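You operate a simulated robot arm through the tools that you are given. There is no shell and no other tool. Be economical: measure what you need, move in short steps, check, and stop when the job is done.

The job below is to be done with a simulated two-armed robot. You get a single attempt, and the scene is never put back.

TASK
Pump the largest batch on the rack's lower step into cylinder three.
Fine: rack on first, hands off the chute at the press, bottle back on the rack, rack off. Set down upright: what you pick out.

It is judged by the outcome, as a careful person would: the job done as asked, and still so three seconds after it is handed in. It fails if anything else is knocked over, pushed out of place, dropped, spilled or broken.

THE ROBOT
Two 7-joint arms with two-finger parallel grippers on one trunk, on a base that drives. Base frame: it is fixed to the floor where the robot stands at the start and does not move with it; the origin is under the middle of the robot, x ahead of it, y to its left, z up. Units: m, rad, N and s.
The left shoulder is at the start at [0.02, 0.138, 1.079], the right one opposite. With the tool pointing down near the work surface each hand reaches from about 0.16 to 0.5 m from the robot's upright axis, wherever it stands, measured 20 degrees to its own side. Places, roughly: batch chute [1.5, -0.5, 0.75]; on-off button [0.4, 0.1, 0.7]; sieve [1.5, -0.5, 0.75]. Payload 1.57 kg a hand.
The TCP of each hand is the grasp point between the finger pads, 0.03 m short of the fingertips. In the tool frame z runs along the fingers and y along their closing line. The gripper opens to 0.08 m. The fingers are 0.017 m wide and 0.012 m thick; the gripper's body (0.04 by 0.082 m) begins 0.08 m behind the TCP.
Orientation is told as [roll, pitch, yaw] about the base's x, y, z axes, in that order, counted from this pose: with the fingers straight down and closing along the base's y, the tool's x points along the base's -x, its y along +y and its z along -z.

THE INTERFACE
- The arms move only by the tool drive_tool. It takes "left_increments", "right_increments" or both (then of equal length, played together; a hand with none holds still); each is a list of rows, each a list of 3 entries, a list of its own where there are three numbers: the turn, a rotation vector about the tool's x, y, z in rad, then the shift along the tool's x, y, z in m, then the gripper command, from -1 (shut) to 1 (fully open), values between in proportion. In form: [[[wx, wy, wz], [tx, ty, tz], gripper], ...]. A call has 1 to 12 rows; each row is the pose to reach, as a shift and turn from the pose commanded when the call began, along the tool's axes at that moment. Each row takes 0.2 s and may step no farther than 0.05 m and 0.15 rad from the row before; otherwise, or with a gripper value out of range, the whole call is refused. A pose out of reach is approached as far as the arm can. The call stops where the force on the tool passes 40 N (or 10 N more than at its start, if that is more) or the arm is blocked; 0.2 s more then pass. Each finger travels about 0.045 m/s and halts on what it meets, pressing with about 37 N; the grip force reading is that of the motor and also rises with nothing between the fingers. The clock runs only during rows and for 0.2 s after the last one: add rows that repeat a pose to give the fingers time. It gives the time, the measured TCP pose, the force on the tool (base axes), the opening and the grip force at its end, in the units of the frame above (readings bear some noise), with the torque about the TCP (base axes, N m) and any sound that the robot's microphone picked up, and new pictures: "pictures" is both (left out), scene, wrist or none (wrist: the cameras of the hands that moved).
- Cameras (640 x 400 px; columns grow to the right, rows downward): "scene" is now at [0.1923, 0.0146, 1.0011]; the picture's right is [0.15, -0.99, 0.00], its down [-0.18, -0.03, -0.98] and it looks along [0.97, 0.15, -0.18] (base axes); focal length 214 px, centre (320, 200). "left" rides on the left gripper at [0.072, 0.007, -0.122] in its tool frame; the picture's right is [-0.09, 1.00, 0.00], its down [-0.84, -0.08, -0.54] and it looks along [-0.54, -0.05, 0.84] (tool axes); focal length 238 px, centre (320, 200). "right" rides on the right gripper at [0.072, -0.007, -0.122] in its tool frame; the picture's right is [0.09, 1.00, 0.00], its down [-0.84, 0.08, -0.54] and it looks along [-0.54, 0.05, 0.84] (tool axes); focal length 238 px, centre (320, 200). There is no depth. A picture from a camera that has moved, and an enlarged one, comes with that camera's place and axes in the base frame and with its lens.
- raise_lower(by): slides the trunk up (or, below 0, down) by that many m; the arms and the scene camera ride with it, the base frame stays. It gives what a move gives, with no picture.
- roll_base(legs): drives the robot by 1 to 6 legs, each [ahead, left, turn to the left] in m, m and rad, along the robot's own axes; the way and the turn of a leg run together, so that a leg with both is an arc; at most 1.5 m and 3.142 rad a leg. The arms and the cameras ride along, it lands a little off, and it stops where it bumps. It gives what a move gives, and a new picture of the scene camera.
- head_to(pan, tilt): turns the head with the scene camera to pan (to the left, within 1.047 rad either way) and tilt (down, from -0.506 to 1.204), counted from straight ahead of the robot. It gives what a move gives, and a new picture of the scene camera.
- close_up(camera, box): a new picture of the part [left, top, right, bottom] of that camera's present view, enlarged. The clock stands still meanwhile.
- close_job(): hands the job in; it is judged then, once.

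Work in short steps. Places have to be worked out from the pictures, the camera data and where the tool is seen: move nearer, look again, correct. Check each grasp and each placing, and mend what went wrong. You have 120 turns and 260 pictures in all, those below and enlarged ones among them. Open the grippers and draw the arms clear of the work before you hand the job in, unless the task says otherwise; then end with one line.

The tools are called after ">>>" by a JSON object that holds its "method" and its "body". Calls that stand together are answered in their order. drive_tool: Moves the arms, as the interface text tells. Its arguments: {"type":"object","properties":{"left_increments":{"type":"array","items":{"type":"array"}},"right_increments":{"type":"array","items":{"type":"array"}},"pictures":{"type":"string","enum":["both","scene","wrist","none"]}},"required":[]} The other tools are called the same way: raise_lower (by) slides the trunk up or down; roll_base (legs) drives the base; head_to (pan, tilt) turns the head that bears the scene camera; close_up (camera, box) takes an enlarged picture of a part of a camera's view; close_job () hands the job in.

At the start:

```text
time_s: 0.0
left_tcp_pos: [0.298, 0.1429, 0.9632]
left_tool_rot: [0.008, 0.287, 0.005]
left_wrist_force: [0.5, 0.9, -0.3]
left_wrist_torque: [-0.04, 0.0, 0.01]
left_grip_width: 0.0801
left_grip_force: 0.0
right_tcp_pos: [0.3492, -0.1543, 0.9172]
right_tool_rot: [0.0, 0.597, -0.007]
right_wrist_force: [-0.1, 0.7, -0.2]
right_wrist_torque: [0.04, 0.0, -0.03]
right_grip_width: 0.08
right_grip_force: 0.1
trunk travel left (down, up): [-0.454, 0.786]
robot x, y, heading: [-0.0005, -0.0004, 0.001]
head pan, tilt: [0.152, 0.182]
```

scene: 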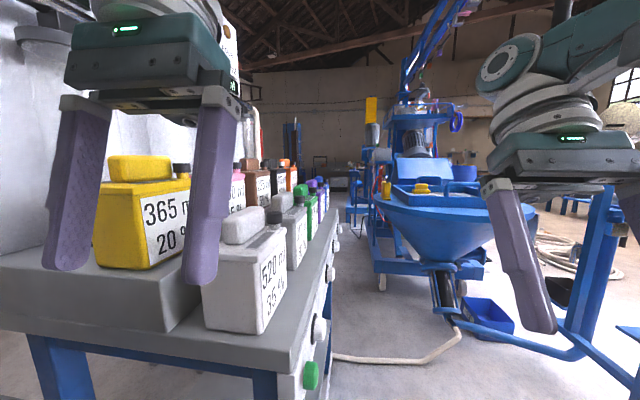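
right: 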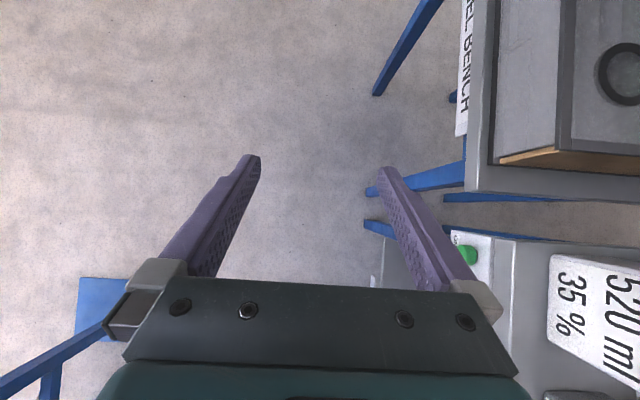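
left: 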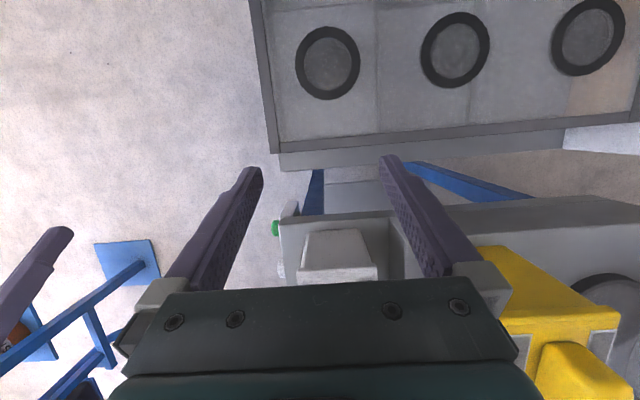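

I see a two-step rack with labelled bottles on the left and a machine farther ahead. I look around closer before moving anything.

>>> {"method": "close_up", "body": {"camera": "scene", "box": [200, 130, 360, 240]}}

>>> {"method": "close_up", "body": {"camera": "scene", "box": [340, 60, 540, 340]}}

>>> {"method": "head_to", "body": {"pan": 0.5, "tilt": 0.6}}

>>> {"method": "head_to", "body": {"pan": -0.6, "tilt": 0.3}}

```text
3.64 times, centred on (280, 185) of scene
camera zoom: at [0.1923, 0.0146, 1.0011], right [0.15, -0.99, 0.0], down [-0.18, -0.03, -0.98], along [0.97, 0.15, -0.18], focal length 780 px, centre (466, 254)
```

zoom: 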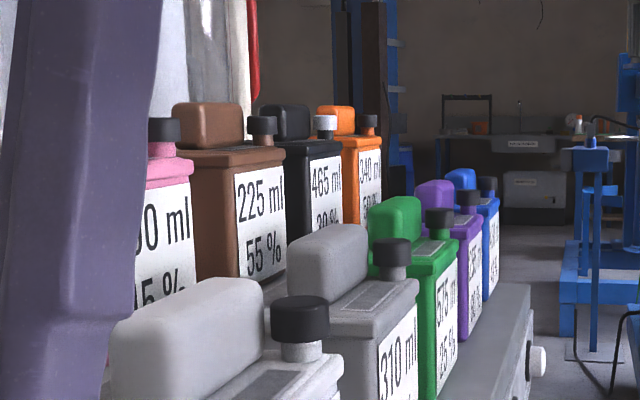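

```text
1.43 times, centred on (440, 200) of scene
camera zoom: at [0.1923, 0.0146, 1.0011], right [0.15, -0.99, 0.0], down [-0.18, -0.03, -0.98], along [0.97, 0.15, -0.18], focal length 306 px, centre (149, 200)
```

zoom: 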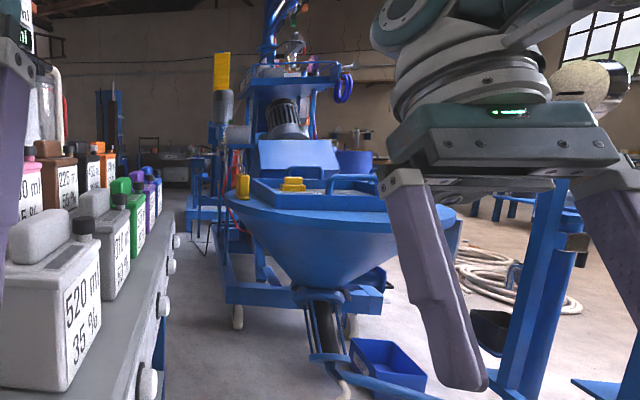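

```text
time_s: 0.9
left_tcp_pos: [0.2963, 0.143, 0.9619]
left_tool_rot: [0.012, 0.289, 0.005]
left_wrist_force: [-0.4, 0.7, 0.4]
left_wrist_torque: [-0.04, 0.01, -0.02]
left_grip_width: 0.0801
left_grip_force: 0.0
right_tcp_pos: [0.3492, -0.1552, 0.9157]
right_tool_rot: [-0.001, 0.6, -0.006]
right_wrist_force: [-0.4, 0.4, 0.2]
right_wrist_torque: [0.01, -0.02, -0.04]
right_grip_width: 0.08
right_grip_force: 0.0
trunk travel left (down, up): [-0.454, 0.786]
robot x, y, heading: [0.0007, 0.0035, 0.001]
head pan, tilt: [0.499, 0.6]
camera scene: at [0.178, 0.0428, 0.9625], right [0.48, -0.88, 0.0], down [-0.5, -0.27, -0.83], along [0.73, 0.39, -0.56], focal length 214 px, centre (320, 200)
```

scene: 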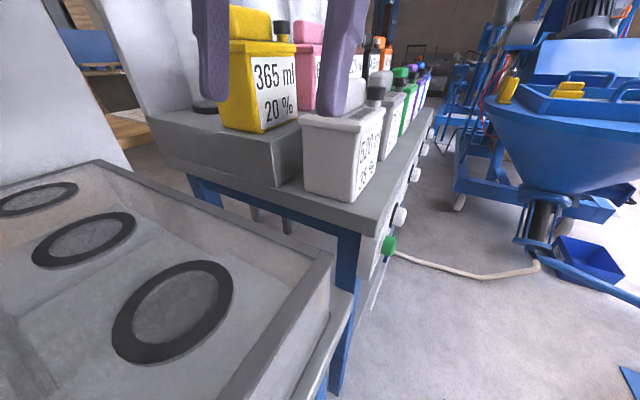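

```text
time_s: 2.2
left_tcp_pos: [0.2966, 0.143, 0.9621]
left_tool_rot: [0.011, 0.288, 0.007]
left_wrist_force: [-0.1, 0.1, 0.9]
left_wrist_torque: [-0.02, 0.02, -0.02]
left_grip_width: 0.0802
left_grip_force: 0.0
right_tcp_pos: [0.3491, -0.1552, 0.9161]
right_tool_rot: [0.0, 0.599, -0.005]
right_wrist_force: [0.0, -0.2, -0.5]
right_wrist_torque: [0.01, 0.03, 0.03]
right_grip_width: 0.0799
right_grip_force: 0.2
trunk travel left (down, up): [-0.454, 0.786]
robot x, y, heading: [-0.0005, -0.0005, 0.002]
head pan, tilt: [-0.6, 0.3]
camera scene: at [0.1774, -0.0522, 0.9899], right [-0.56, -0.83, 0.0], down [-0.24, 0.17, -0.96], along [0.79, -0.54, -0.3], focal length 214 px, centre (320, 200)
```

scene: 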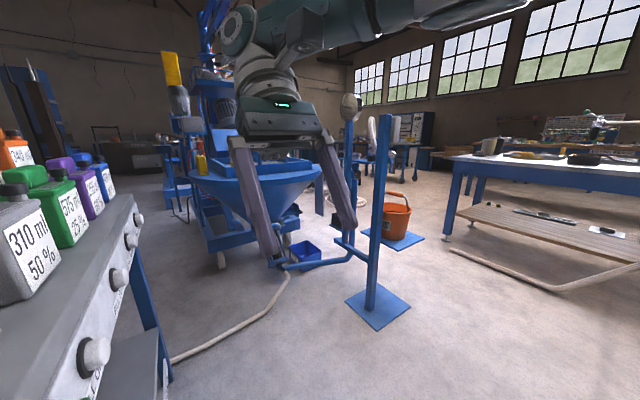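

Signs and button labels matter here; I'll zoom on the rack front, the hopper, and the other surroundings.

>>> {"method": "close_up", "body": {"camera": "scene", "box": [0, 120, 180, 400]}}

>>> {"method": "close_up", "body": {"camera": "scene", "box": [160, 40, 400, 280]}}

>>> {"method": "close_up", "body": {"camera": "right", "box": [360, 0, 640, 400]}}

>>> {"method": "close_up", "body": {"camera": "left", "box": [240, 0, 640, 250]}}

```text
1.43 times, centred on (90, 260) of scene
camera zoom: at [0.1774, -0.0522, 0.9899], right [-0.56, -0.83, 0.0], down [-0.24, 0.17, -0.96], along [0.79, -0.54, -0.3], focal length 306 px, centre (649, 114)
```

zoom: 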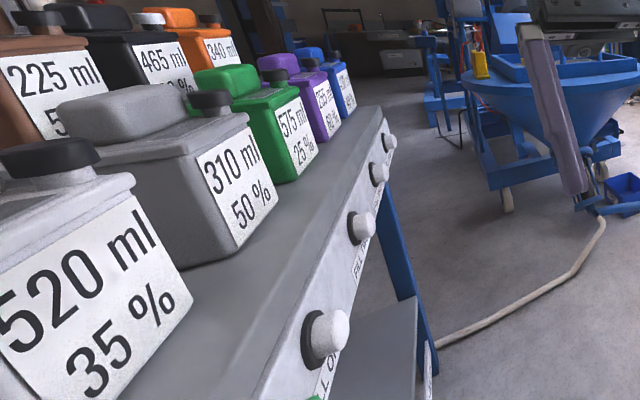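

```text
1.67 times, centred on (280, 160) of scene
camera zoom: at [0.1774, -0.0522, 0.9899], right [-0.56, -0.83, 0.0], down [-0.24, 0.17, -0.96], along [0.79, -0.54, -0.3], focal length 358 px, centre (387, 267)
```

zoom: 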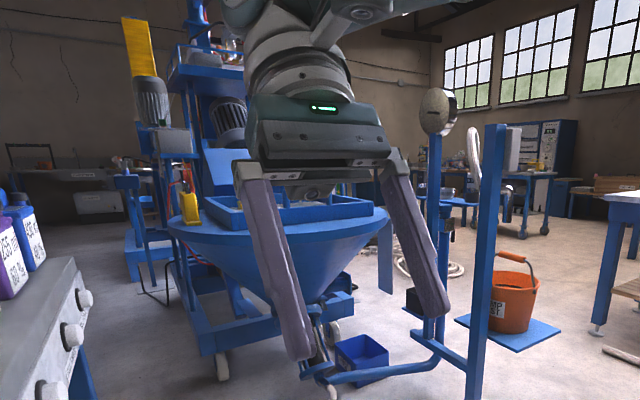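

```text
1.00 times, centred on (500, 200) of right (not enlarged: the box is as wide or as high as the picture)
camera zoom: at [0.359, -0.1615, 1.0574], right [-0.07, 1.0, 0.05], down [1.0, 0.07, -0.03], along [-0.03, 0.05, -1.0], focal length 238 px, centre (140, 200)
```

zoom: 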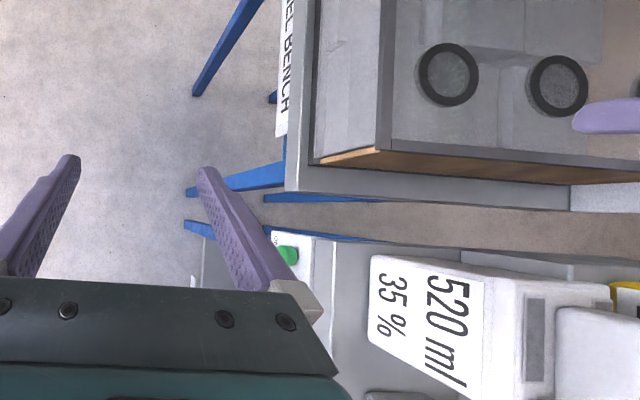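

```text
1.60 times, centred on (440, 125) of left
camera zoom: at [0.2653, 0.148, 1.0995], right [0.09, 1.0, -0.02], down [0.96, -0.08, 0.28], along [0.28, -0.04, -0.96], focal length 381 px, centre (128, 320)
```

zoom: 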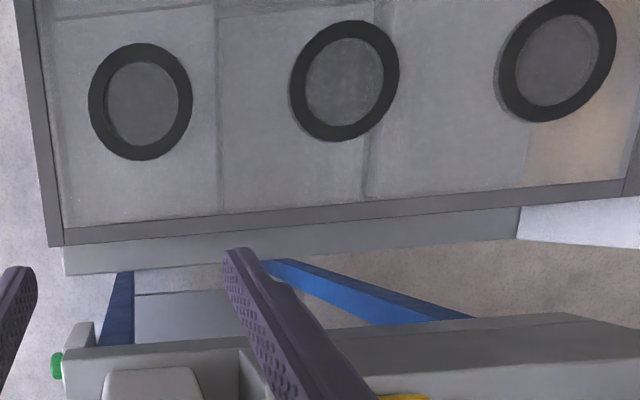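

I need a view of the button labels on the rack front. First I check the floor space to my right before moving.

>>> {"method": "head_to", "body": {"pan": -1.04, "tilt": 0.5}}

```text
time_s: 3.1
left_tcp_pos: [0.2983, 0.1427, 0.9625]
left_tool_rot: [0.012, 0.29, 0.006]
left_wrist_force: [-0.4, 0.1, 0.0]
left_wrist_torque: [-0.02, -0.01, -0.04]
left_grip_width: 0.0798
left_grip_force: 0.1
right_tcp_pos: [0.3498, -0.1536, 0.9161]
right_tool_rot: [-0.001, 0.602, -0.006]
right_wrist_force: [-0.3, -0.6, -0.7]
right_wrist_torque: [-0.03, -0.03, 0.02]
right_grip_width: 0.0799
right_grip_force: 0.0
trunk travel left (down, up): [-0.454, 0.786]
robot x, y, heading: [-0.0025, 0.001, 0.002]
head pan, tilt: [-1.04, 0.499]
camera scene: at [0.1465, -0.0779, 0.9716], right [-0.86, -0.51, 0.0], down [-0.24, 0.41, -0.88], along [0.45, -0.76, -0.48], focal length 214 px, centre (320, 200)
```

scene: 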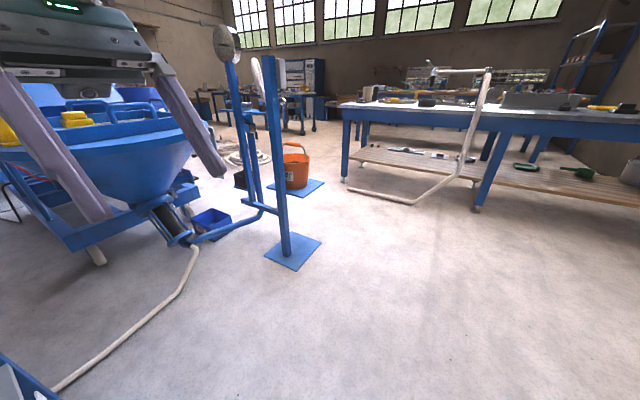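

The floor on the right is free; I roll 0.4 m to the right and then look at the rack front.

>>> {"method": "roll_base", "body": {"legs": [[0, -0.45, 0]]}}

>>> {"method": "head_to", "body": {"pan": 0.75, "tilt": 0.35}}

>>> {"method": "close_up", "body": {"camera": "scene", "box": [220, 100, 620, 350]}}

```text
time_s: 5.8
left_tcp_pos: [0.2972, -0.305, 0.9618]
left_tool_rot: [0.008, 0.289, 0.011]
left_wrist_force: [-0.2, -0.4, 0.1]
left_wrist_torque: [0.0, -0.02, 0.0]
left_grip_width: 0.0802
left_grip_force: 0.1
right_tcp_pos: [0.3498, -0.6009, 0.9144]
right_tool_rot: [-0.001, 0.601, -0.001]
right_wrist_force: [0.7, -1.2, -0.2]
right_wrist_torque: [0.03, -0.03, 0.01]
right_grip_width: 0.0797
right_grip_force: 0.0
trunk travel left (down, up): [-0.454, 0.786]
robot x, y, heading: [0.0007, -0.4502, 0.002]
head pan, tilt: [-1.04, 0.499]
camera scene: at [0.1475, -0.5266, 0.9715], right [-0.86, -0.51, 0.0], down [-0.24, 0.41, -0.88], along [0.45, -0.76, -0.48], focal length 214 px, centre (320, 200)
```

scene: 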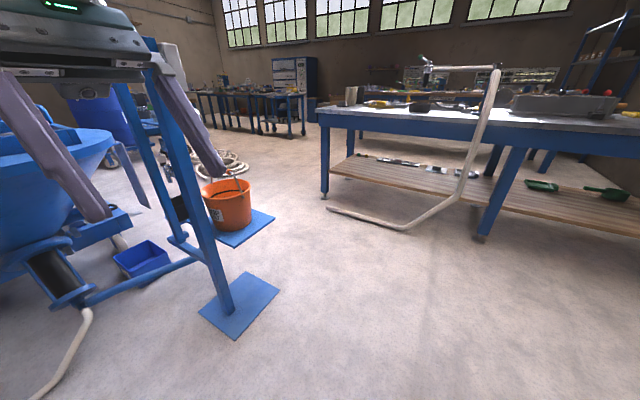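

```text
time_s: 7.6
left_tcp_pos: [0.2973, -0.305, 0.9617]
left_tool_rot: [0.012, 0.289, 0.012]
left_wrist_force: [-0.2, -0.6, -0.3]
left_wrist_torque: [0.02, 0.0, 0.0]
left_grip_width: 0.0801
left_grip_force: 0.0
right_tcp_pos: [0.3505, -0.602, 0.915]
right_tool_rot: [-0.002, 0.602, 0.0]
right_wrist_force: [-0.6, 0.7, 0.0]
right_wrist_torque: [0.0, 0.01, -0.02]
right_grip_width: 0.0803
right_grip_force: 0.1
trunk travel left (down, up): [-0.454, 0.786]
robot x, y, heading: [0.0002, -0.448, 0.005]
head pan, tilt: [0.75, 0.351]
camera scene: at [0.1691, -0.3844, 0.9852], right [0.68, -0.73, 0.0], down [-0.25, -0.24, -0.94], along [0.68, 0.64, -0.34], focal length 214 px, centre (320, 200)
```

scene: 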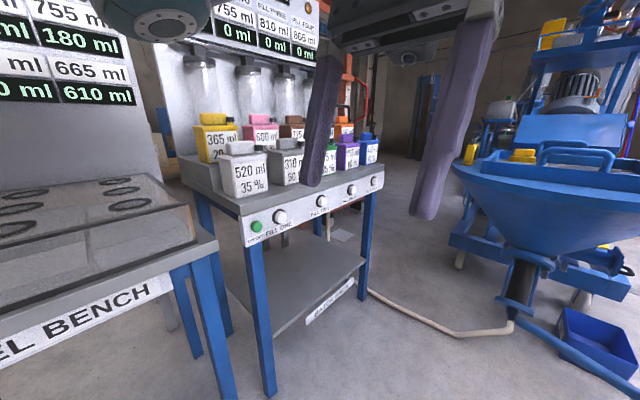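

```text
1.60 times, centred on (420, 225) of scene
camera zoom: at [0.1691, -0.3844, 0.9852], right [0.68, -0.73, 0.0], down [-0.25, -0.24, -0.94], along [0.68, 0.64, -0.34], focal length 343 px, centre (160, 160)
```

zoom: 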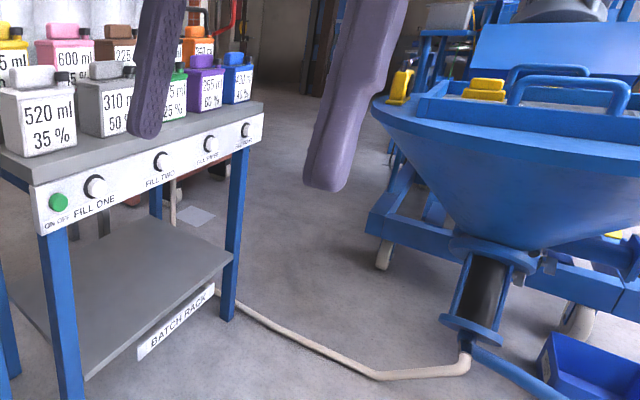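

Rack has ON/OFF and FILL ONE–FOUR knobs. Now I look at the displays behind, raising the head.

>>> {"method": "head_to", "body": {"pan": 0.85, "tilt": -0.1}}

>>> {"method": "close_up", "body": {"camera": "scene", "box": [100, 80, 360, 360]}}

>>> {"method": "head_to", "body": {"pan": -0.05, "tilt": 0.2}}

>>> {"method": "close_up", "body": {"camera": "scene", "box": [200, 60, 440, 320]}}

```text
time_s: 8.5
left_tcp_pos: [0.2975, -0.3052, 0.9623]
left_tool_rot: [0.01, 0.29, 0.011]
left_wrist_force: [-0.5, -0.5, -0.1]
left_wrist_torque: [0.01, -0.03, 0.03]
left_grip_width: 0.0799
left_grip_force: 0.0
right_tcp_pos: [0.3506, -0.6019, 0.9157]
right_tool_rot: [0.0, 0.6, 0.0]
right_wrist_force: [0.1, 0.1, 0.4]
right_wrist_torque: [0.0, -0.02, -0.01]
right_grip_width: 0.08
right_grip_force: 0.0
trunk travel left (down, up): [-0.454, 0.786]
robot x, y, heading: [-0.0025, -0.4489, 0.007]
head pan, tilt: [0.85, -0.099]
camera scene: at [0.1585, -0.3825, 1.0264], right [0.75, -0.66, 0.0], down [0.06, 0.07, -1.0], along [0.65, 0.75, 0.1], focal length 214 px, centre (320, 200)
```

scene: 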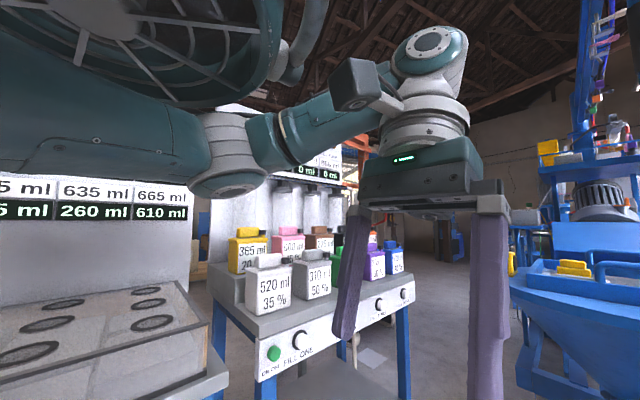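

```text
1.43 times, centred on (230, 220) of scene
camera zoom: at [0.1585, -0.3825, 1.0264], right [0.75, -0.66, 0.0], down [0.06, 0.07, -1.0], along [0.65, 0.75, 0.1], focal length 306 px, centre (449, 171)
```

zoom: 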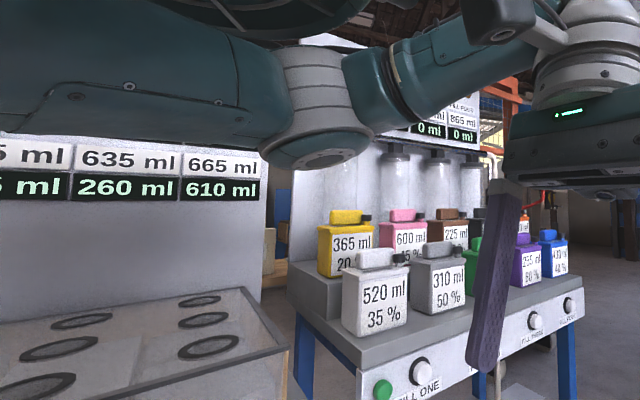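

```text
time_s: 9.7
left_tcp_pos: [0.2977, -0.305, 0.9619]
left_tool_rot: [0.011, 0.291, 0.009]
left_wrist_force: [0.6, -0.6, -0.3]
left_wrist_torque: [0.04, 0.03, -0.01]
left_grip_width: 0.0801
left_grip_force: 0.1
right_tcp_pos: [0.3499, -0.6021, 0.9153]
right_tool_rot: [0.0, 0.601, -0.001]
right_wrist_force: [-0.2, 0.9, -1.3]
right_wrist_torque: [0.01, -0.02, 0.0]
right_grip_width: 0.0801
right_grip_force: 0.1
trunk travel left (down, up): [-0.454, 0.786]
robot x, y, heading: [0.0007, -0.448, -0.002]
head pan, tilt: [-0.051, 0.201]
camera scene: at [0.1943, -0.4524, 0.9992], right [-0.05, -1.0, 0.0], down [-0.2, 0.01, -0.98], along [0.98, -0.05, -0.2], focal length 214 px, centre (320, 200)
```

scene: 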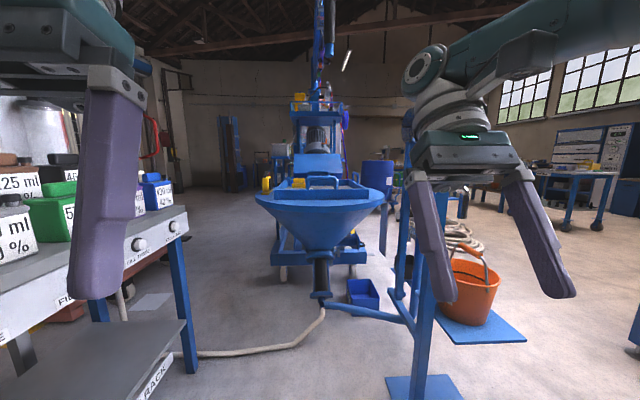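

```text
1.54 times, centred on (320, 190) of scene
camera zoom: at [0.1943, -0.4524, 0.9992], right [-0.05, -1.0, 0.0], down [-0.2, 0.01, -0.98], along [0.98, -0.05, -0.2], focal length 330 px, centre (320, 215)
```

zoom: 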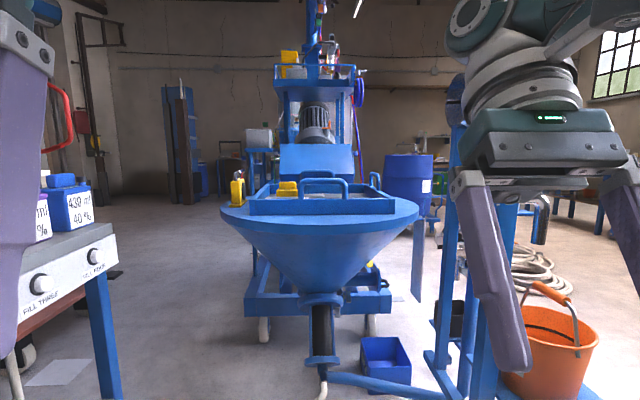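

I'm forming the picture: green 575 ml looks like the largest on the lower step. I drive closer to the hopper to study the chute, sieve and bucket label.

>>> {"method": "close_up", "body": {"camera": "scene", "box": [420, 240, 520, 330]}}

>>> {"method": "roll_base", "body": {"legs": [[0.5, 0.05, 0]]}}

>>> {"method": "head_to", "body": {"pan": -0.05, "tilt": 0.5}}

>>> {"method": "close_up", "body": {"camera": "scene", "box": [200, 60, 440, 300]}}

```text
4.44 times, centred on (470, 285) of scene
camera zoom: at [0.1943, -0.4524, 0.9992], right [-0.05, -1.0, 0.0], down [-0.2, 0.01, -0.98], along [0.98, -0.05, -0.2], focal length 953 px, centre (-347, -178)
```

zoom: 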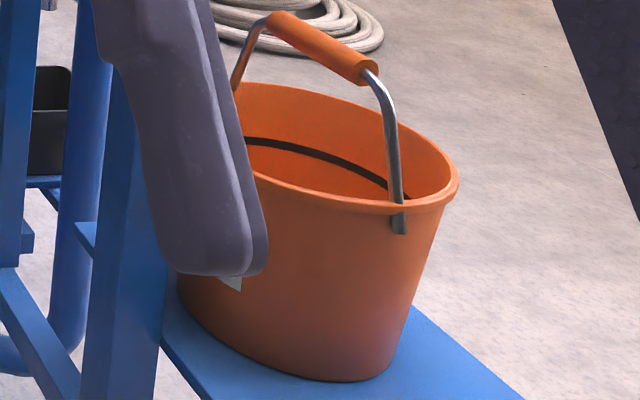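

```text
time_s: 12.7
left_tcp_pos: [0.7967, -0.2519, 0.9625]
left_tool_rot: [0.011, 0.288, 0.012]
left_wrist_force: [-0.3, 0.6, 0.2]
left_wrist_torque: [-0.03, 0.01, 0.01]
left_grip_width: 0.0798
left_grip_force: 0.0
right_tcp_pos: [0.8503, -0.5494, 0.9151]
right_tool_rot: [0.0, 0.6, 0.001]
right_wrist_force: [-0.5, 0.1, -1.7]
right_wrist_torque: [-0.03, 0.01, 0.01]
right_grip_width: 0.0798
right_grip_force: 0.1
trunk travel left (down, up): [-0.454, 0.786]
robot x, y, heading: [0.4995, -0.4006, 0.008]
head pan, tilt: [-0.051, 0.201]
camera scene: at [0.6944, -0.4001, 0.9992], right [-0.04, -1.0, 0.0], down [-0.2, 0.01, -0.98], along [0.98, -0.04, -0.2], focal length 214 px, centre (320, 200)
```

scene: 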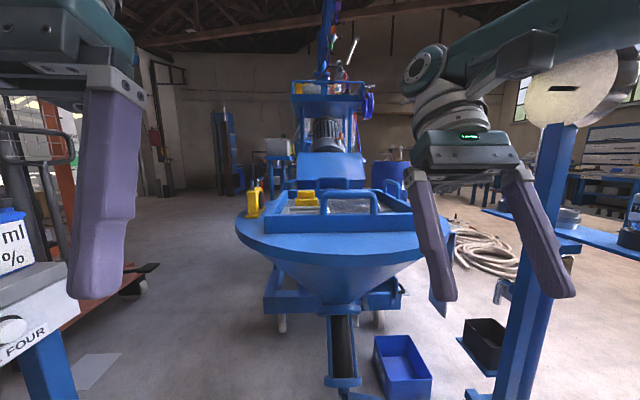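

```text
time_s: 13.5
left_tcp_pos: [0.7971, -0.2514, 0.9627]
left_tool_rot: [0.01, 0.292, 0.013]
left_wrist_force: [0.2, -0.1, 0.7]
left_wrist_torque: [0.0, -0.01, 0.0]
left_grip_width: 0.0799
left_grip_force: 0.0
right_tcp_pos: [0.8511, -0.5487, 0.9159]
right_tool_rot: [0.0, 0.603, 0.001]
right_wrist_force: [0.3, -0.2, 0.6]
right_wrist_torque: [-0.02, 0.02, -0.01]
right_grip_width: 0.0799
right_grip_force: 0.2
trunk travel left (down, up): [-0.454, 0.786]
robot x, y, heading: [0.4985, -0.3959, 0.01]
head pan, tilt: [-0.051, 0.499]
camera scene: at [0.6921, -0.4, 0.9716], right [-0.04, -1.0, 0.0], down [-0.48, 0.02, -0.88], along [0.88, -0.04, -0.48], focal length 214 px, centre (320, 200)
```

scene: 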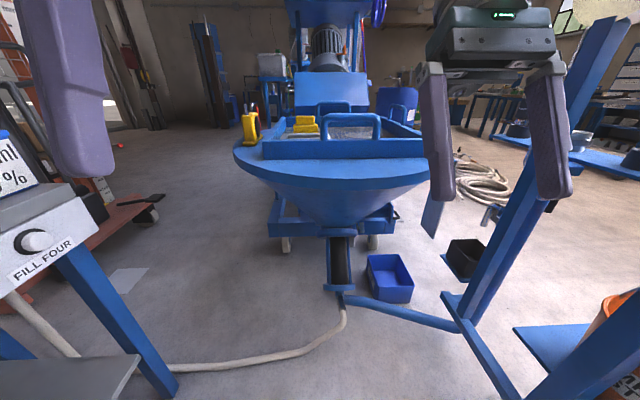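

```text
1.67 times, centred on (320, 180) of scene
camera zoom: at [0.6921, -0.4, 0.9716], right [-0.04, -1.0, 0.0], down [-0.48, 0.02, -0.88], along [0.88, -0.04, -0.48], focal length 358 px, centre (320, 233)
```

zoom: 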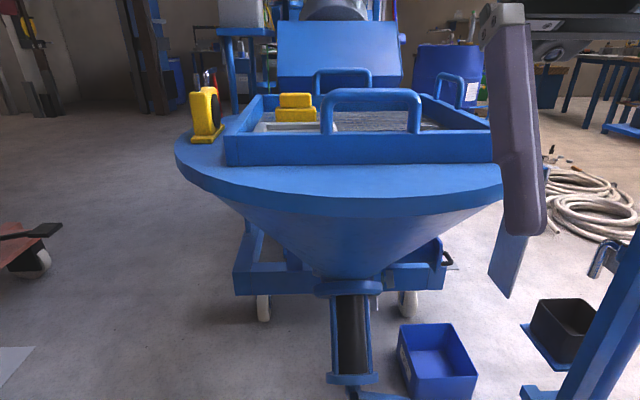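

I raise the trunk to look down into the sieve tray.

>>> {"method": "raise_lower", "body": {"by": 0.45}}

>>> {"method": "head_to", "body": {"pan": -0.1, "tilt": 0.75}}

>>> {"method": "close_up", "body": {"camera": "scene", "box": [200, 40, 440, 240]}}

>>> {"method": "head_to", "body": {"pan": 1.04, "tilt": 0.2}}

```text
refused: 0.45 is not a number from -0.4 to 0.4
```

```text
time_s: 14.2
left_tcp_pos: [0.798, -0.252, 0.9617]
left_tool_rot: [0.01, 0.29, 0.011]
left_wrist_force: [-0.3, -0.3, 0.0]
left_wrist_torque: [0.0, -0.02, 0.01]
left_grip_width: 0.0799
left_grip_force: 0.1
right_tcp_pos: [0.8499, -0.5499, 0.9144]
right_tool_rot: [0.0, 0.6, -0.001]
right_wrist_force: [-0.2, 0.1, 0.1]
right_wrist_torque: [-0.01, 0.0, -0.02]
right_grip_width: 0.08
right_grip_force: 0.2
trunk travel left (down, up): [-0.454, 0.786]
robot x, y, heading: [0.4999, -0.3968, 0.011]
head pan, tilt: [-0.099, 0.75]
camera scene: at [0.6837, -0.4037, 0.9496], right [-0.09, -1.0, 0.0], down [-0.68, 0.06, -0.73], along [0.73, -0.07, -0.68], focal length 214 px, centre (320, 200)
```

scene: 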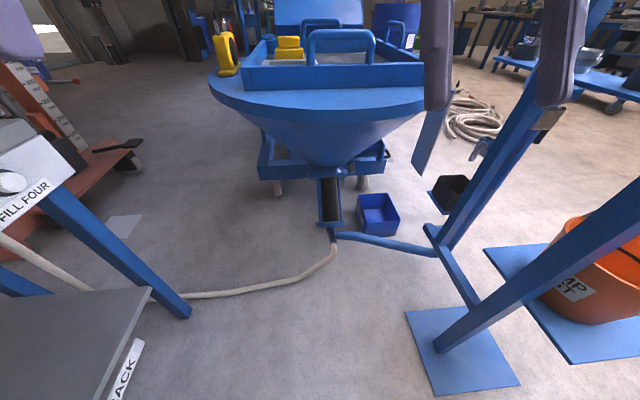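

```text
2.00 times, centred on (320, 140) of scene
camera zoom: at [0.6837, -0.4037, 0.9496], right [-0.09, -1.0, 0.0], down [-0.68, 0.06, -0.73], along [0.73, -0.07, -0.68], focal length 429 px, centre (320, 320)
```

zoom: 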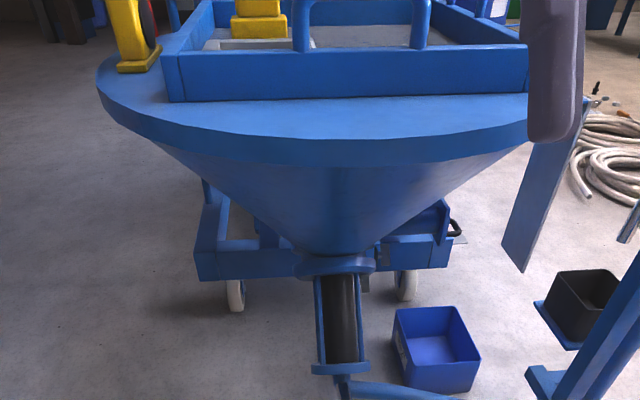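

```text
time_s: 15.6
left_tcp_pos: [0.7968, -0.2529, 0.9628]
left_tool_rot: [0.009, 0.288, 0.012]
left_wrist_force: [-0.5, 0.5, 0.5]
left_wrist_torque: [0.01, 0.03, 0.01]
left_grip_width: 0.0799
left_grip_force: 0.1
right_tcp_pos: [0.8508, -0.5497, 0.9161]
right_tool_rot: [0.001, 0.6, 0.001]
right_wrist_force: [0.1, 0.1, 1.4]
right_wrist_torque: [-0.02, 0.0, 0.01]
right_grip_width: 0.0798
right_grip_force: 0.2
trunk travel left (down, up): [-0.454, 0.786]
robot x, y, heading: [0.4983, -0.396, 0.005]
head pan, tilt: [1.04, 0.201]
camera scene: at [0.648, -0.3154, 0.9992], right [0.86, -0.5, 0.0], down [-0.1, -0.17, -0.98], along [0.49, 0.85, -0.2], focal length 214 px, centre (320, 200)
```

scene: 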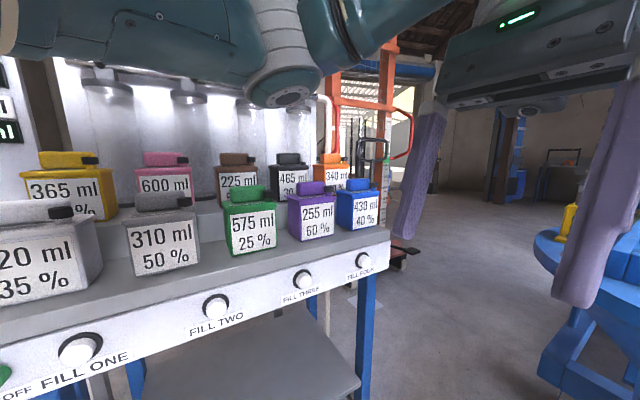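

The lower step reads 520/310/575/255/430 ml, so green 575 ml is the largest. Now raise and look into the sieve and at the rack displays.

>>> {"method": "raise_lower", "body": {"by": 0.4}}

>>> {"method": "head_to", "body": {"pan": 1.04, "tilt": 0.15}}

>>> {"method": "head_to", "body": {"pan": -0.1, "tilt": 0.85}}

>>> {"method": "close_up", "body": {"camera": "scene", "box": [200, 0, 440, 200]}}

```text
time_s: 19.6
left_tcp_pos: [0.7942, -0.2494, 1.1701]
left_tool_rot: [0.015, 0.295, 0.015]
left_wrist_force: [0.2, 0.3, -0.4]
left_wrist_torque: [0.06, 0.01, 0.03]
left_grip_width: 0.0799
left_grip_force: 0.1
right_tcp_pos: [0.8498, -0.5476, 1.1221]
right_tool_rot: [0.003, 0.604, 0.004]
right_wrist_force: [-0.9, 0.0, 0.2]
right_wrist_torque: [0.04, -0.01, 0.0]
right_grip_width: 0.0801
right_grip_force: 0.1
trunk travel left (down, up): [-0.663, 0.577]
robot x, y, heading: [0.4999, -0.394, 0.005]
head pan, tilt: [1.04, 0.201]
stopped: the arm was blocked; the commanded pose is now the measured one
```

```text
time_s: 20.3
left_tcp_pos: [0.7964, -0.2481, 1.1702]
left_tool_rot: [0.014, 0.291, 0.013]
left_wrist_force: [-0.3, -0.4, -0.6]
left_wrist_torque: [0.01, 0.01, 0.01]
left_grip_width: 0.0798
left_grip_force: 0.0
right_tcp_pos: [0.8497, -0.5456, 1.1221]
right_tool_rot: [0.006, 0.603, 0.002]
right_wrist_force: [0.3, -1.4, -0.2]
right_wrist_torque: [0.03, 0.03, 0.0]
right_grip_width: 0.0797
right_grip_force: 0.0
trunk travel left (down, up): [-0.663, 0.577]
robot x, y, heading: [0.5011, -0.4002, 0.01]
head pan, tilt: [1.04, 0.15]
camera scene: at [0.647, -0.3124, 1.212], right [0.87, -0.5, 0.0], down [-0.08, -0.12, -0.99], along [0.49, 0.86, -0.15], focal length 214 px, centre (320, 200)
```

scene: 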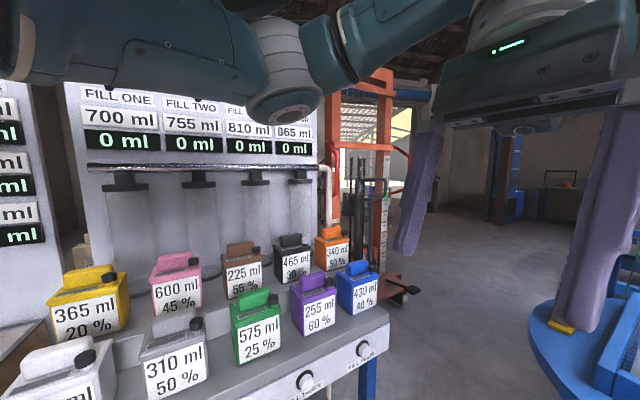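

```text
time_s: 21.6
left_tcp_pos: [0.7964, -0.2482, 1.1701]
left_tool_rot: [0.015, 0.292, 0.015]
left_wrist_force: [0.1, -0.6, 0.0]
left_wrist_torque: [0.0, 0.0, -0.03]
left_grip_width: 0.0801
left_grip_force: 0.0
right_tcp_pos: [0.8487, -0.5458, 1.1227]
right_tool_rot: [0.005, 0.602, 0.004]
right_wrist_force: [0.5, 0.2, 0.4]
right_wrist_torque: [0.0, 0.02, 0.01]
right_grip_width: 0.08
right_grip_force: 0.1
trunk travel left (down, up): [-0.663, 0.577]
robot x, y, heading: [0.5065, -0.3969, 0.007]
head pan, tilt: [-0.099, 0.85]
camera scene: at [0.6783, -0.3997, 1.1493], right [-0.09, -1.0, 0.0], down [-0.75, 0.07, -0.66], along [0.66, -0.06, -0.75], focal length 214 px, centre (320, 200)
```

scene: 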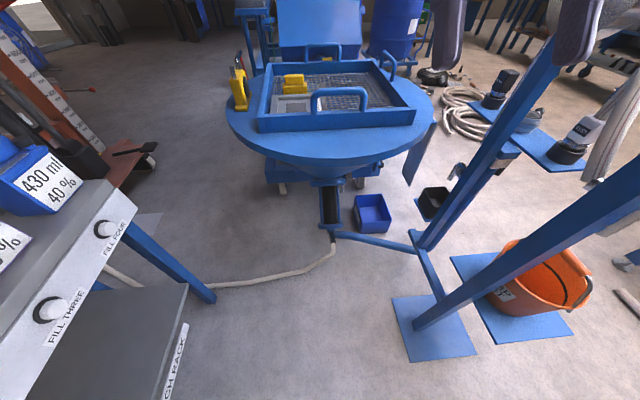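

```text
2.00 times, centred on (320, 100) of scene
camera zoom: at [0.6783, -0.3997, 1.1493], right [-0.09, -1.0, 0.0], down [-0.75, 0.07, -0.66], along [0.66, -0.06, -0.75], focal length 429 px, centre (320, 400)
```

zoom: 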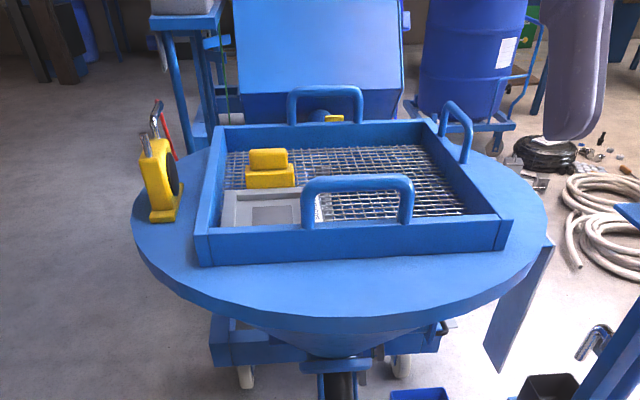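

The sieve tray holds a grey framed object (likely the batch chute) at about (1.55,-0.38,0.75), and a yellow block. I drive nearer, turned a little right, to look with the left wrist camera.

>>> {"method": "roll_base", "body": {"legs": [[0.35, 0.05, 0], [0, 0, -0.3]]}}

>>> {"method": "head_to", "body": {"pan": 0.3, "tilt": 0.85}}

>>> {"method": "close_up", "body": {"camera": "scene", "box": [220, 0, 480, 200]}}

>>> {"method": "close_up", "body": {"camera": "left", "box": [0, 0, 640, 400]}}

```text
time_s: 23.3
left_tcp_pos: [0.8915, -0.2394, 1.1635]
left_tool_rot: [0.003, 0.306, 0.006]
left_wrist_force: [0.2, 0.2, -0.2]
left_wrist_torque: [-0.01, 0.0, 0.01]
left_grip_width: 0.08
left_grip_force: 0.0
right_tcp_pos: [0.9423, -0.5372, 1.1179]
right_tool_rot: [-0.009, 0.615, -0.01]
right_wrist_force: [0.9, -0.3, -0.2]
right_wrist_torque: [0.03, -0.02, 0.01]
right_grip_width: 0.0804
right_grip_force: 0.1
trunk travel left (down, up): [-0.663, 0.577]
robot x, y, heading: [0.6082, -0.3802, 0.003]
head pan, tilt: [-0.099, 0.85]
stopped in leg 1: the robot was blocked; the commanded pose is now the measured one
camera scene: at [0.7723, -0.39, 1.1457], right [-0.1, -1.0, 0.01], down [-0.76, 0.07, -0.65], along [0.65, -0.07, -0.76], focal length 214 px, centre (320, 200)
```

scene: 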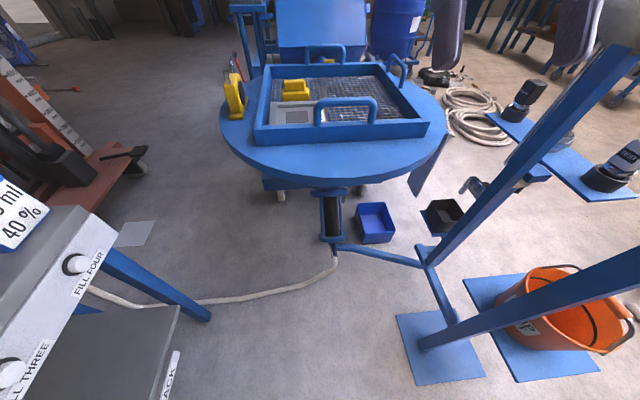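

```text
time_s: 24.1
left_tcp_pos: [0.8903, -0.2386, 1.162]
left_tool_rot: [0.0, 0.31, 0.006]
left_wrist_force: [0.6, -0.4, 0.8]
left_wrist_torque: [-0.02, -0.01, -0.01]
left_grip_width: 0.08
left_grip_force: 0.1
right_tcp_pos: [0.9397, -0.5379, 1.1172]
right_tool_rot: [-0.014, 0.622, -0.01]
right_wrist_force: [-1.1, -0.5, 0.0]
right_wrist_torque: [0.0, 0.02, 0.01]
right_grip_width: 0.08
right_grip_force: 0.1
trunk travel left (down, up): [-0.663, 0.577]
robot x, y, heading: [0.6093, -0.3769, -0.0]
head pan, tilt: [0.3, 0.85]
camera scene: at [0.7673, -0.3593, 1.1442], right [0.3, -0.95, 0.0], down [-0.73, -0.23, -0.64], along [0.62, 0.19, -0.77], focal length 214 px, centre (320, 200)
```

scene: 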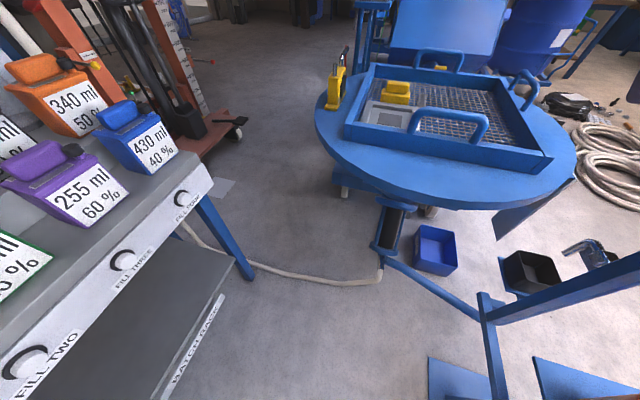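

```text
2.00 times, centred on (350, 100) of scene
camera zoom: at [0.7673, -0.3593, 1.1442], right [0.3, -0.95, 0.0], down [-0.73, -0.23, -0.64], along [0.62, 0.19, -0.77], focal length 429 px, centre (260, 400)
```

zoom: 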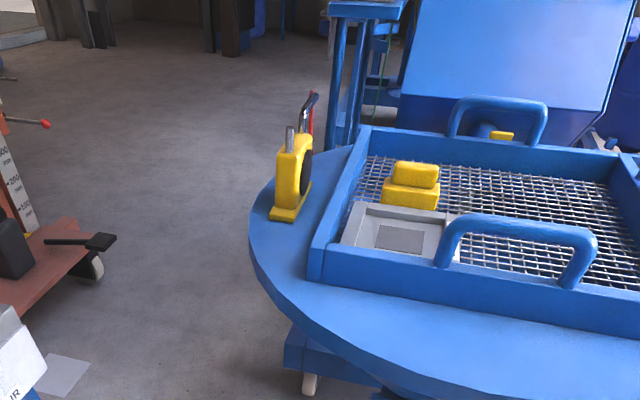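

```text
1.00 times, centred on (320, 200) of left (not enlarged: the box is as wide or as high as the picture)
camera zoom: at [0.8604, -0.2328, 1.299], right [0.08, 1.0, -0.03], down [0.96, -0.07, 0.26], along [0.26, -0.05, -0.97], focal length 238 px, centre (320, 200)
```

zoom: 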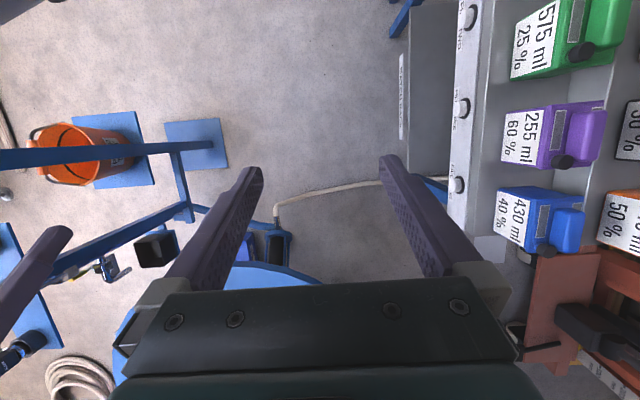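

The base is blocked; I look to the right to see what the right arm or base has met.

>>> {"method": "head_to", "body": {"pan": -0.9, "tilt": 0.5}}

>>> {"method": "head_to", "body": {"pan": -1.04, "tilt": 0.0}}

```text
time_s: 25.5
left_tcp_pos: [0.8892, -0.239, 1.1604]
left_tool_rot: [0.001, 0.312, 0.007]
left_wrist_force: [-0.4, 0.3, -0.6]
left_wrist_torque: [0.0, 0.0, 0.0]
left_grip_width: 0.0799
left_grip_force: 0.1
right_tcp_pos: [0.9408, -0.536, 1.1158]
right_tool_rot: [-0.013, 0.623, -0.008]
right_wrist_force: [-0.6, 0.1, 0.8]
right_wrist_torque: [0.06, -0.02, 0.04]
right_grip_width: 0.0798
right_grip_force: 0.0
trunk travel left (down, up): [-0.663, 0.577]
robot x, y, heading: [0.6029, -0.3779, 0.002]
head pan, tilt: [-0.901, 0.499]
camera scene: at [0.7493, -0.453, 1.1752], right [-0.78, -0.62, 0.02], down [-0.32, 0.37, -0.87], along [0.54, -0.69, -0.48], focal length 214 px, centre (320, 200)
```

scene: 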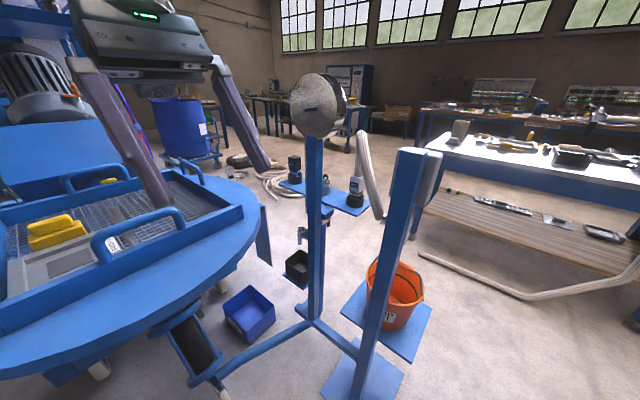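

```text
time_s: 26.5
left_tcp_pos: [0.8898, -0.2379, 1.1614]
left_tool_rot: [0.0, 0.312, 0.007]
left_wrist_force: [0.3, -0.4, -0.3]
left_wrist_torque: [0.0, -0.02, 0.0]
left_grip_width: 0.0801
left_grip_force: 0.2
right_tcp_pos: [0.9399, -0.5356, 1.1157]
right_tool_rot: [-0.011, 0.623, -0.009]
right_wrist_force: [-0.3, -0.3, 0.9]
right_wrist_torque: [-0.02, -0.02, -0.02]
right_grip_width: 0.08
right_grip_force: 0.0
trunk travel left (down, up): [-0.663, 0.577]
robot x, y, heading: [0.6077, -0.3736, 0.002]
head pan, tilt: [-1.04, 0.0]
camera scene: at [0.7392, -0.4587, 1.2216], right [-0.86, -0.51, 0.02], down [-0.02, -0.01, -1.0], along [0.51, -0.86, 0.0], focal length 214 px, centre (320, 200)
```

scene: 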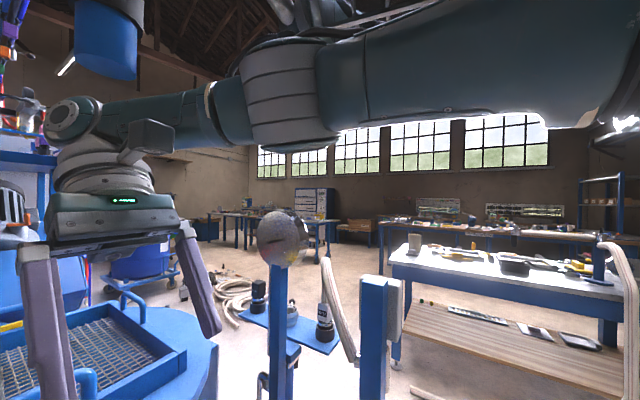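

Nothing touches at the arm's level here; something overhead (blue object at top left) may be what blocked the trunk and base. I back off a bit, lower the trunk, and look up.

>>> {"method": "roll_base", "body": {"legs": [[-0.1, 0, 0]]}}

>>> {"method": "raise_lower", "body": {"by": -0.15}}

>>> {"method": "head_to", "body": {"pan": -0.3, "tilt": -0.5}}

>>> {"method": "head_to", "body": {"pan": 0.6, "tilt": -0.5}}

```text
time_s: 27.6
left_tcp_pos: [0.8118, -0.2301, 1.1723]
left_tool_rot: [0.014, 0.283, 0.008]
left_wrist_force: [-0.2, 0.1, -0.6]
left_wrist_torque: [0.02, -0.02, 0.02]
left_grip_width: 0.0801
left_grip_force: 0.1
right_tcp_pos: [0.8632, -0.5282, 1.1248]
right_tool_rot: [0.006, 0.594, -0.01]
right_wrist_force: [-0.2, -0.3, -0.4]
right_wrist_torque: [0.01, 0.0, 0.02]
right_grip_width: 0.0799
right_grip_force: 0.1
trunk travel left (down, up): [-0.663, 0.577]
robot x, y, heading: [0.512, -0.377, -0.002]
head pan, tilt: [-1.04, 0.0]
camera scene: at [0.6598, -0.4505, 1.2255], right [-0.86, -0.51, -0.01], down [0.01, 0.0, -1.0], along [0.51, -0.86, 0.0], focal length 214 px, centre (320, 200)
```

scene: 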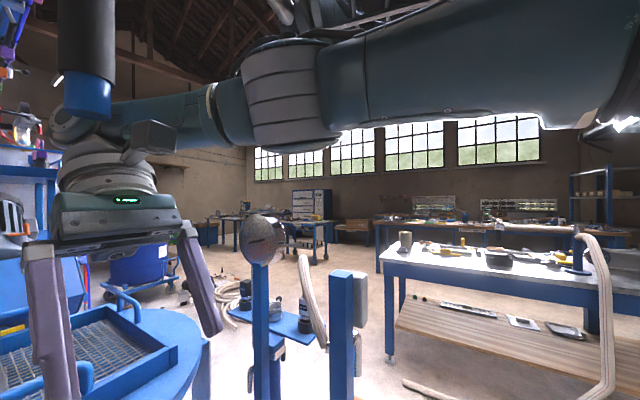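

```text
time_s: 29.4
left_tcp_pos: [0.8064, -0.2299, 1.0216]
left_tool_rot: [0.011, 0.291, 0.007]
left_wrist_force: [0.2, 0.7, -0.2]
left_wrist_torque: [0.01, -0.02, 0.0]
left_grip_width: 0.08
left_grip_force: 0.0
right_tcp_pos: [0.858, -0.5318, 0.974]
right_tool_rot: [0.001, 0.601, -0.013]
right_wrist_force: [-0.4, -0.4, 0.6]
right_wrist_torque: [0.02, 0.01, 0.0]
right_grip_width: 0.0798
right_grip_force: 0.1
trunk travel left (down, up): [-0.513, 0.727]
robot x, y, heading: [0.5093, -0.377, -0.003]
head pan, tilt: [-1.04, 0.0]
```

```text
time_s: 30.5
left_tcp_pos: [0.8056, -0.2316, 1.0207]
left_tool_rot: [0.011, 0.292, 0.007]
left_wrist_force: [-0.3, -0.2, 0.3]
left_wrist_torque: [0.02, 0.01, 0.0]
left_grip_width: 0.0798
left_grip_force: 0.1
right_tcp_pos: [0.8585, -0.5328, 0.9736]
right_tool_rot: [0.002, 0.6, -0.011]
right_wrist_force: [0.1, 0.5, -0.6]
right_wrist_torque: [0.02, 0.0, 0.02]
right_grip_width: 0.0803
right_grip_force: 0.1
trunk travel left (down, up): [-0.513, 0.727]
robot x, y, heading: [0.5111, -0.3753, -0.001]
head pan, tilt: [-0.3, -0.499]
camera scene: at [0.673, -0.3951, 1.1167], right [-0.3, -0.95, 0.0], down [0.46, -0.14, -0.88], along [0.84, -0.26, 0.48], focal length 214 px, centre (320, 200)
```

scene: 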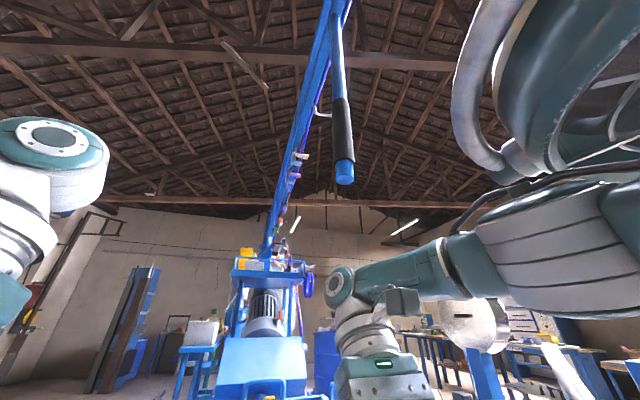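

```text
time_s: 31.7
left_tcp_pos: [0.8058, -0.2318, 1.0215]
left_tool_rot: [0.01, 0.292, 0.007]
left_wrist_force: [0.3, 0.4, 0.5]
left_wrist_torque: [0.02, -0.01, -0.02]
left_grip_width: 0.0802
left_grip_force: 0.0
right_tcp_pos: [0.8582, -0.5313, 0.9741]
right_tool_rot: [0.0, 0.6, -0.013]
right_wrist_force: [-0.5, 0.1, 0.5]
right_wrist_torque: [0.0, 0.02, 0.0]
right_grip_width: 0.0798
right_grip_force: 0.2
trunk travel left (down, up): [-0.513, 0.727]
robot x, y, heading: [0.5058, -0.3748, -0.004]
head pan, tilt: [0.6, -0.499]
camera scene: at [0.6643, -0.3373, 1.1167], right [0.56, -0.83, 0.0], down [0.4, 0.27, -0.88], along [0.72, 0.5, 0.48], focal length 214 px, centre (320, 200)
```

scene: 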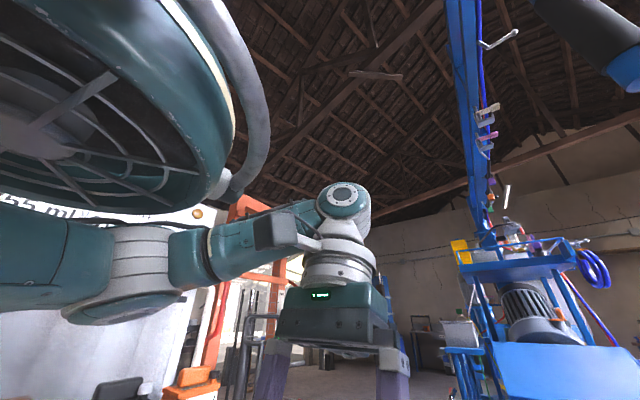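

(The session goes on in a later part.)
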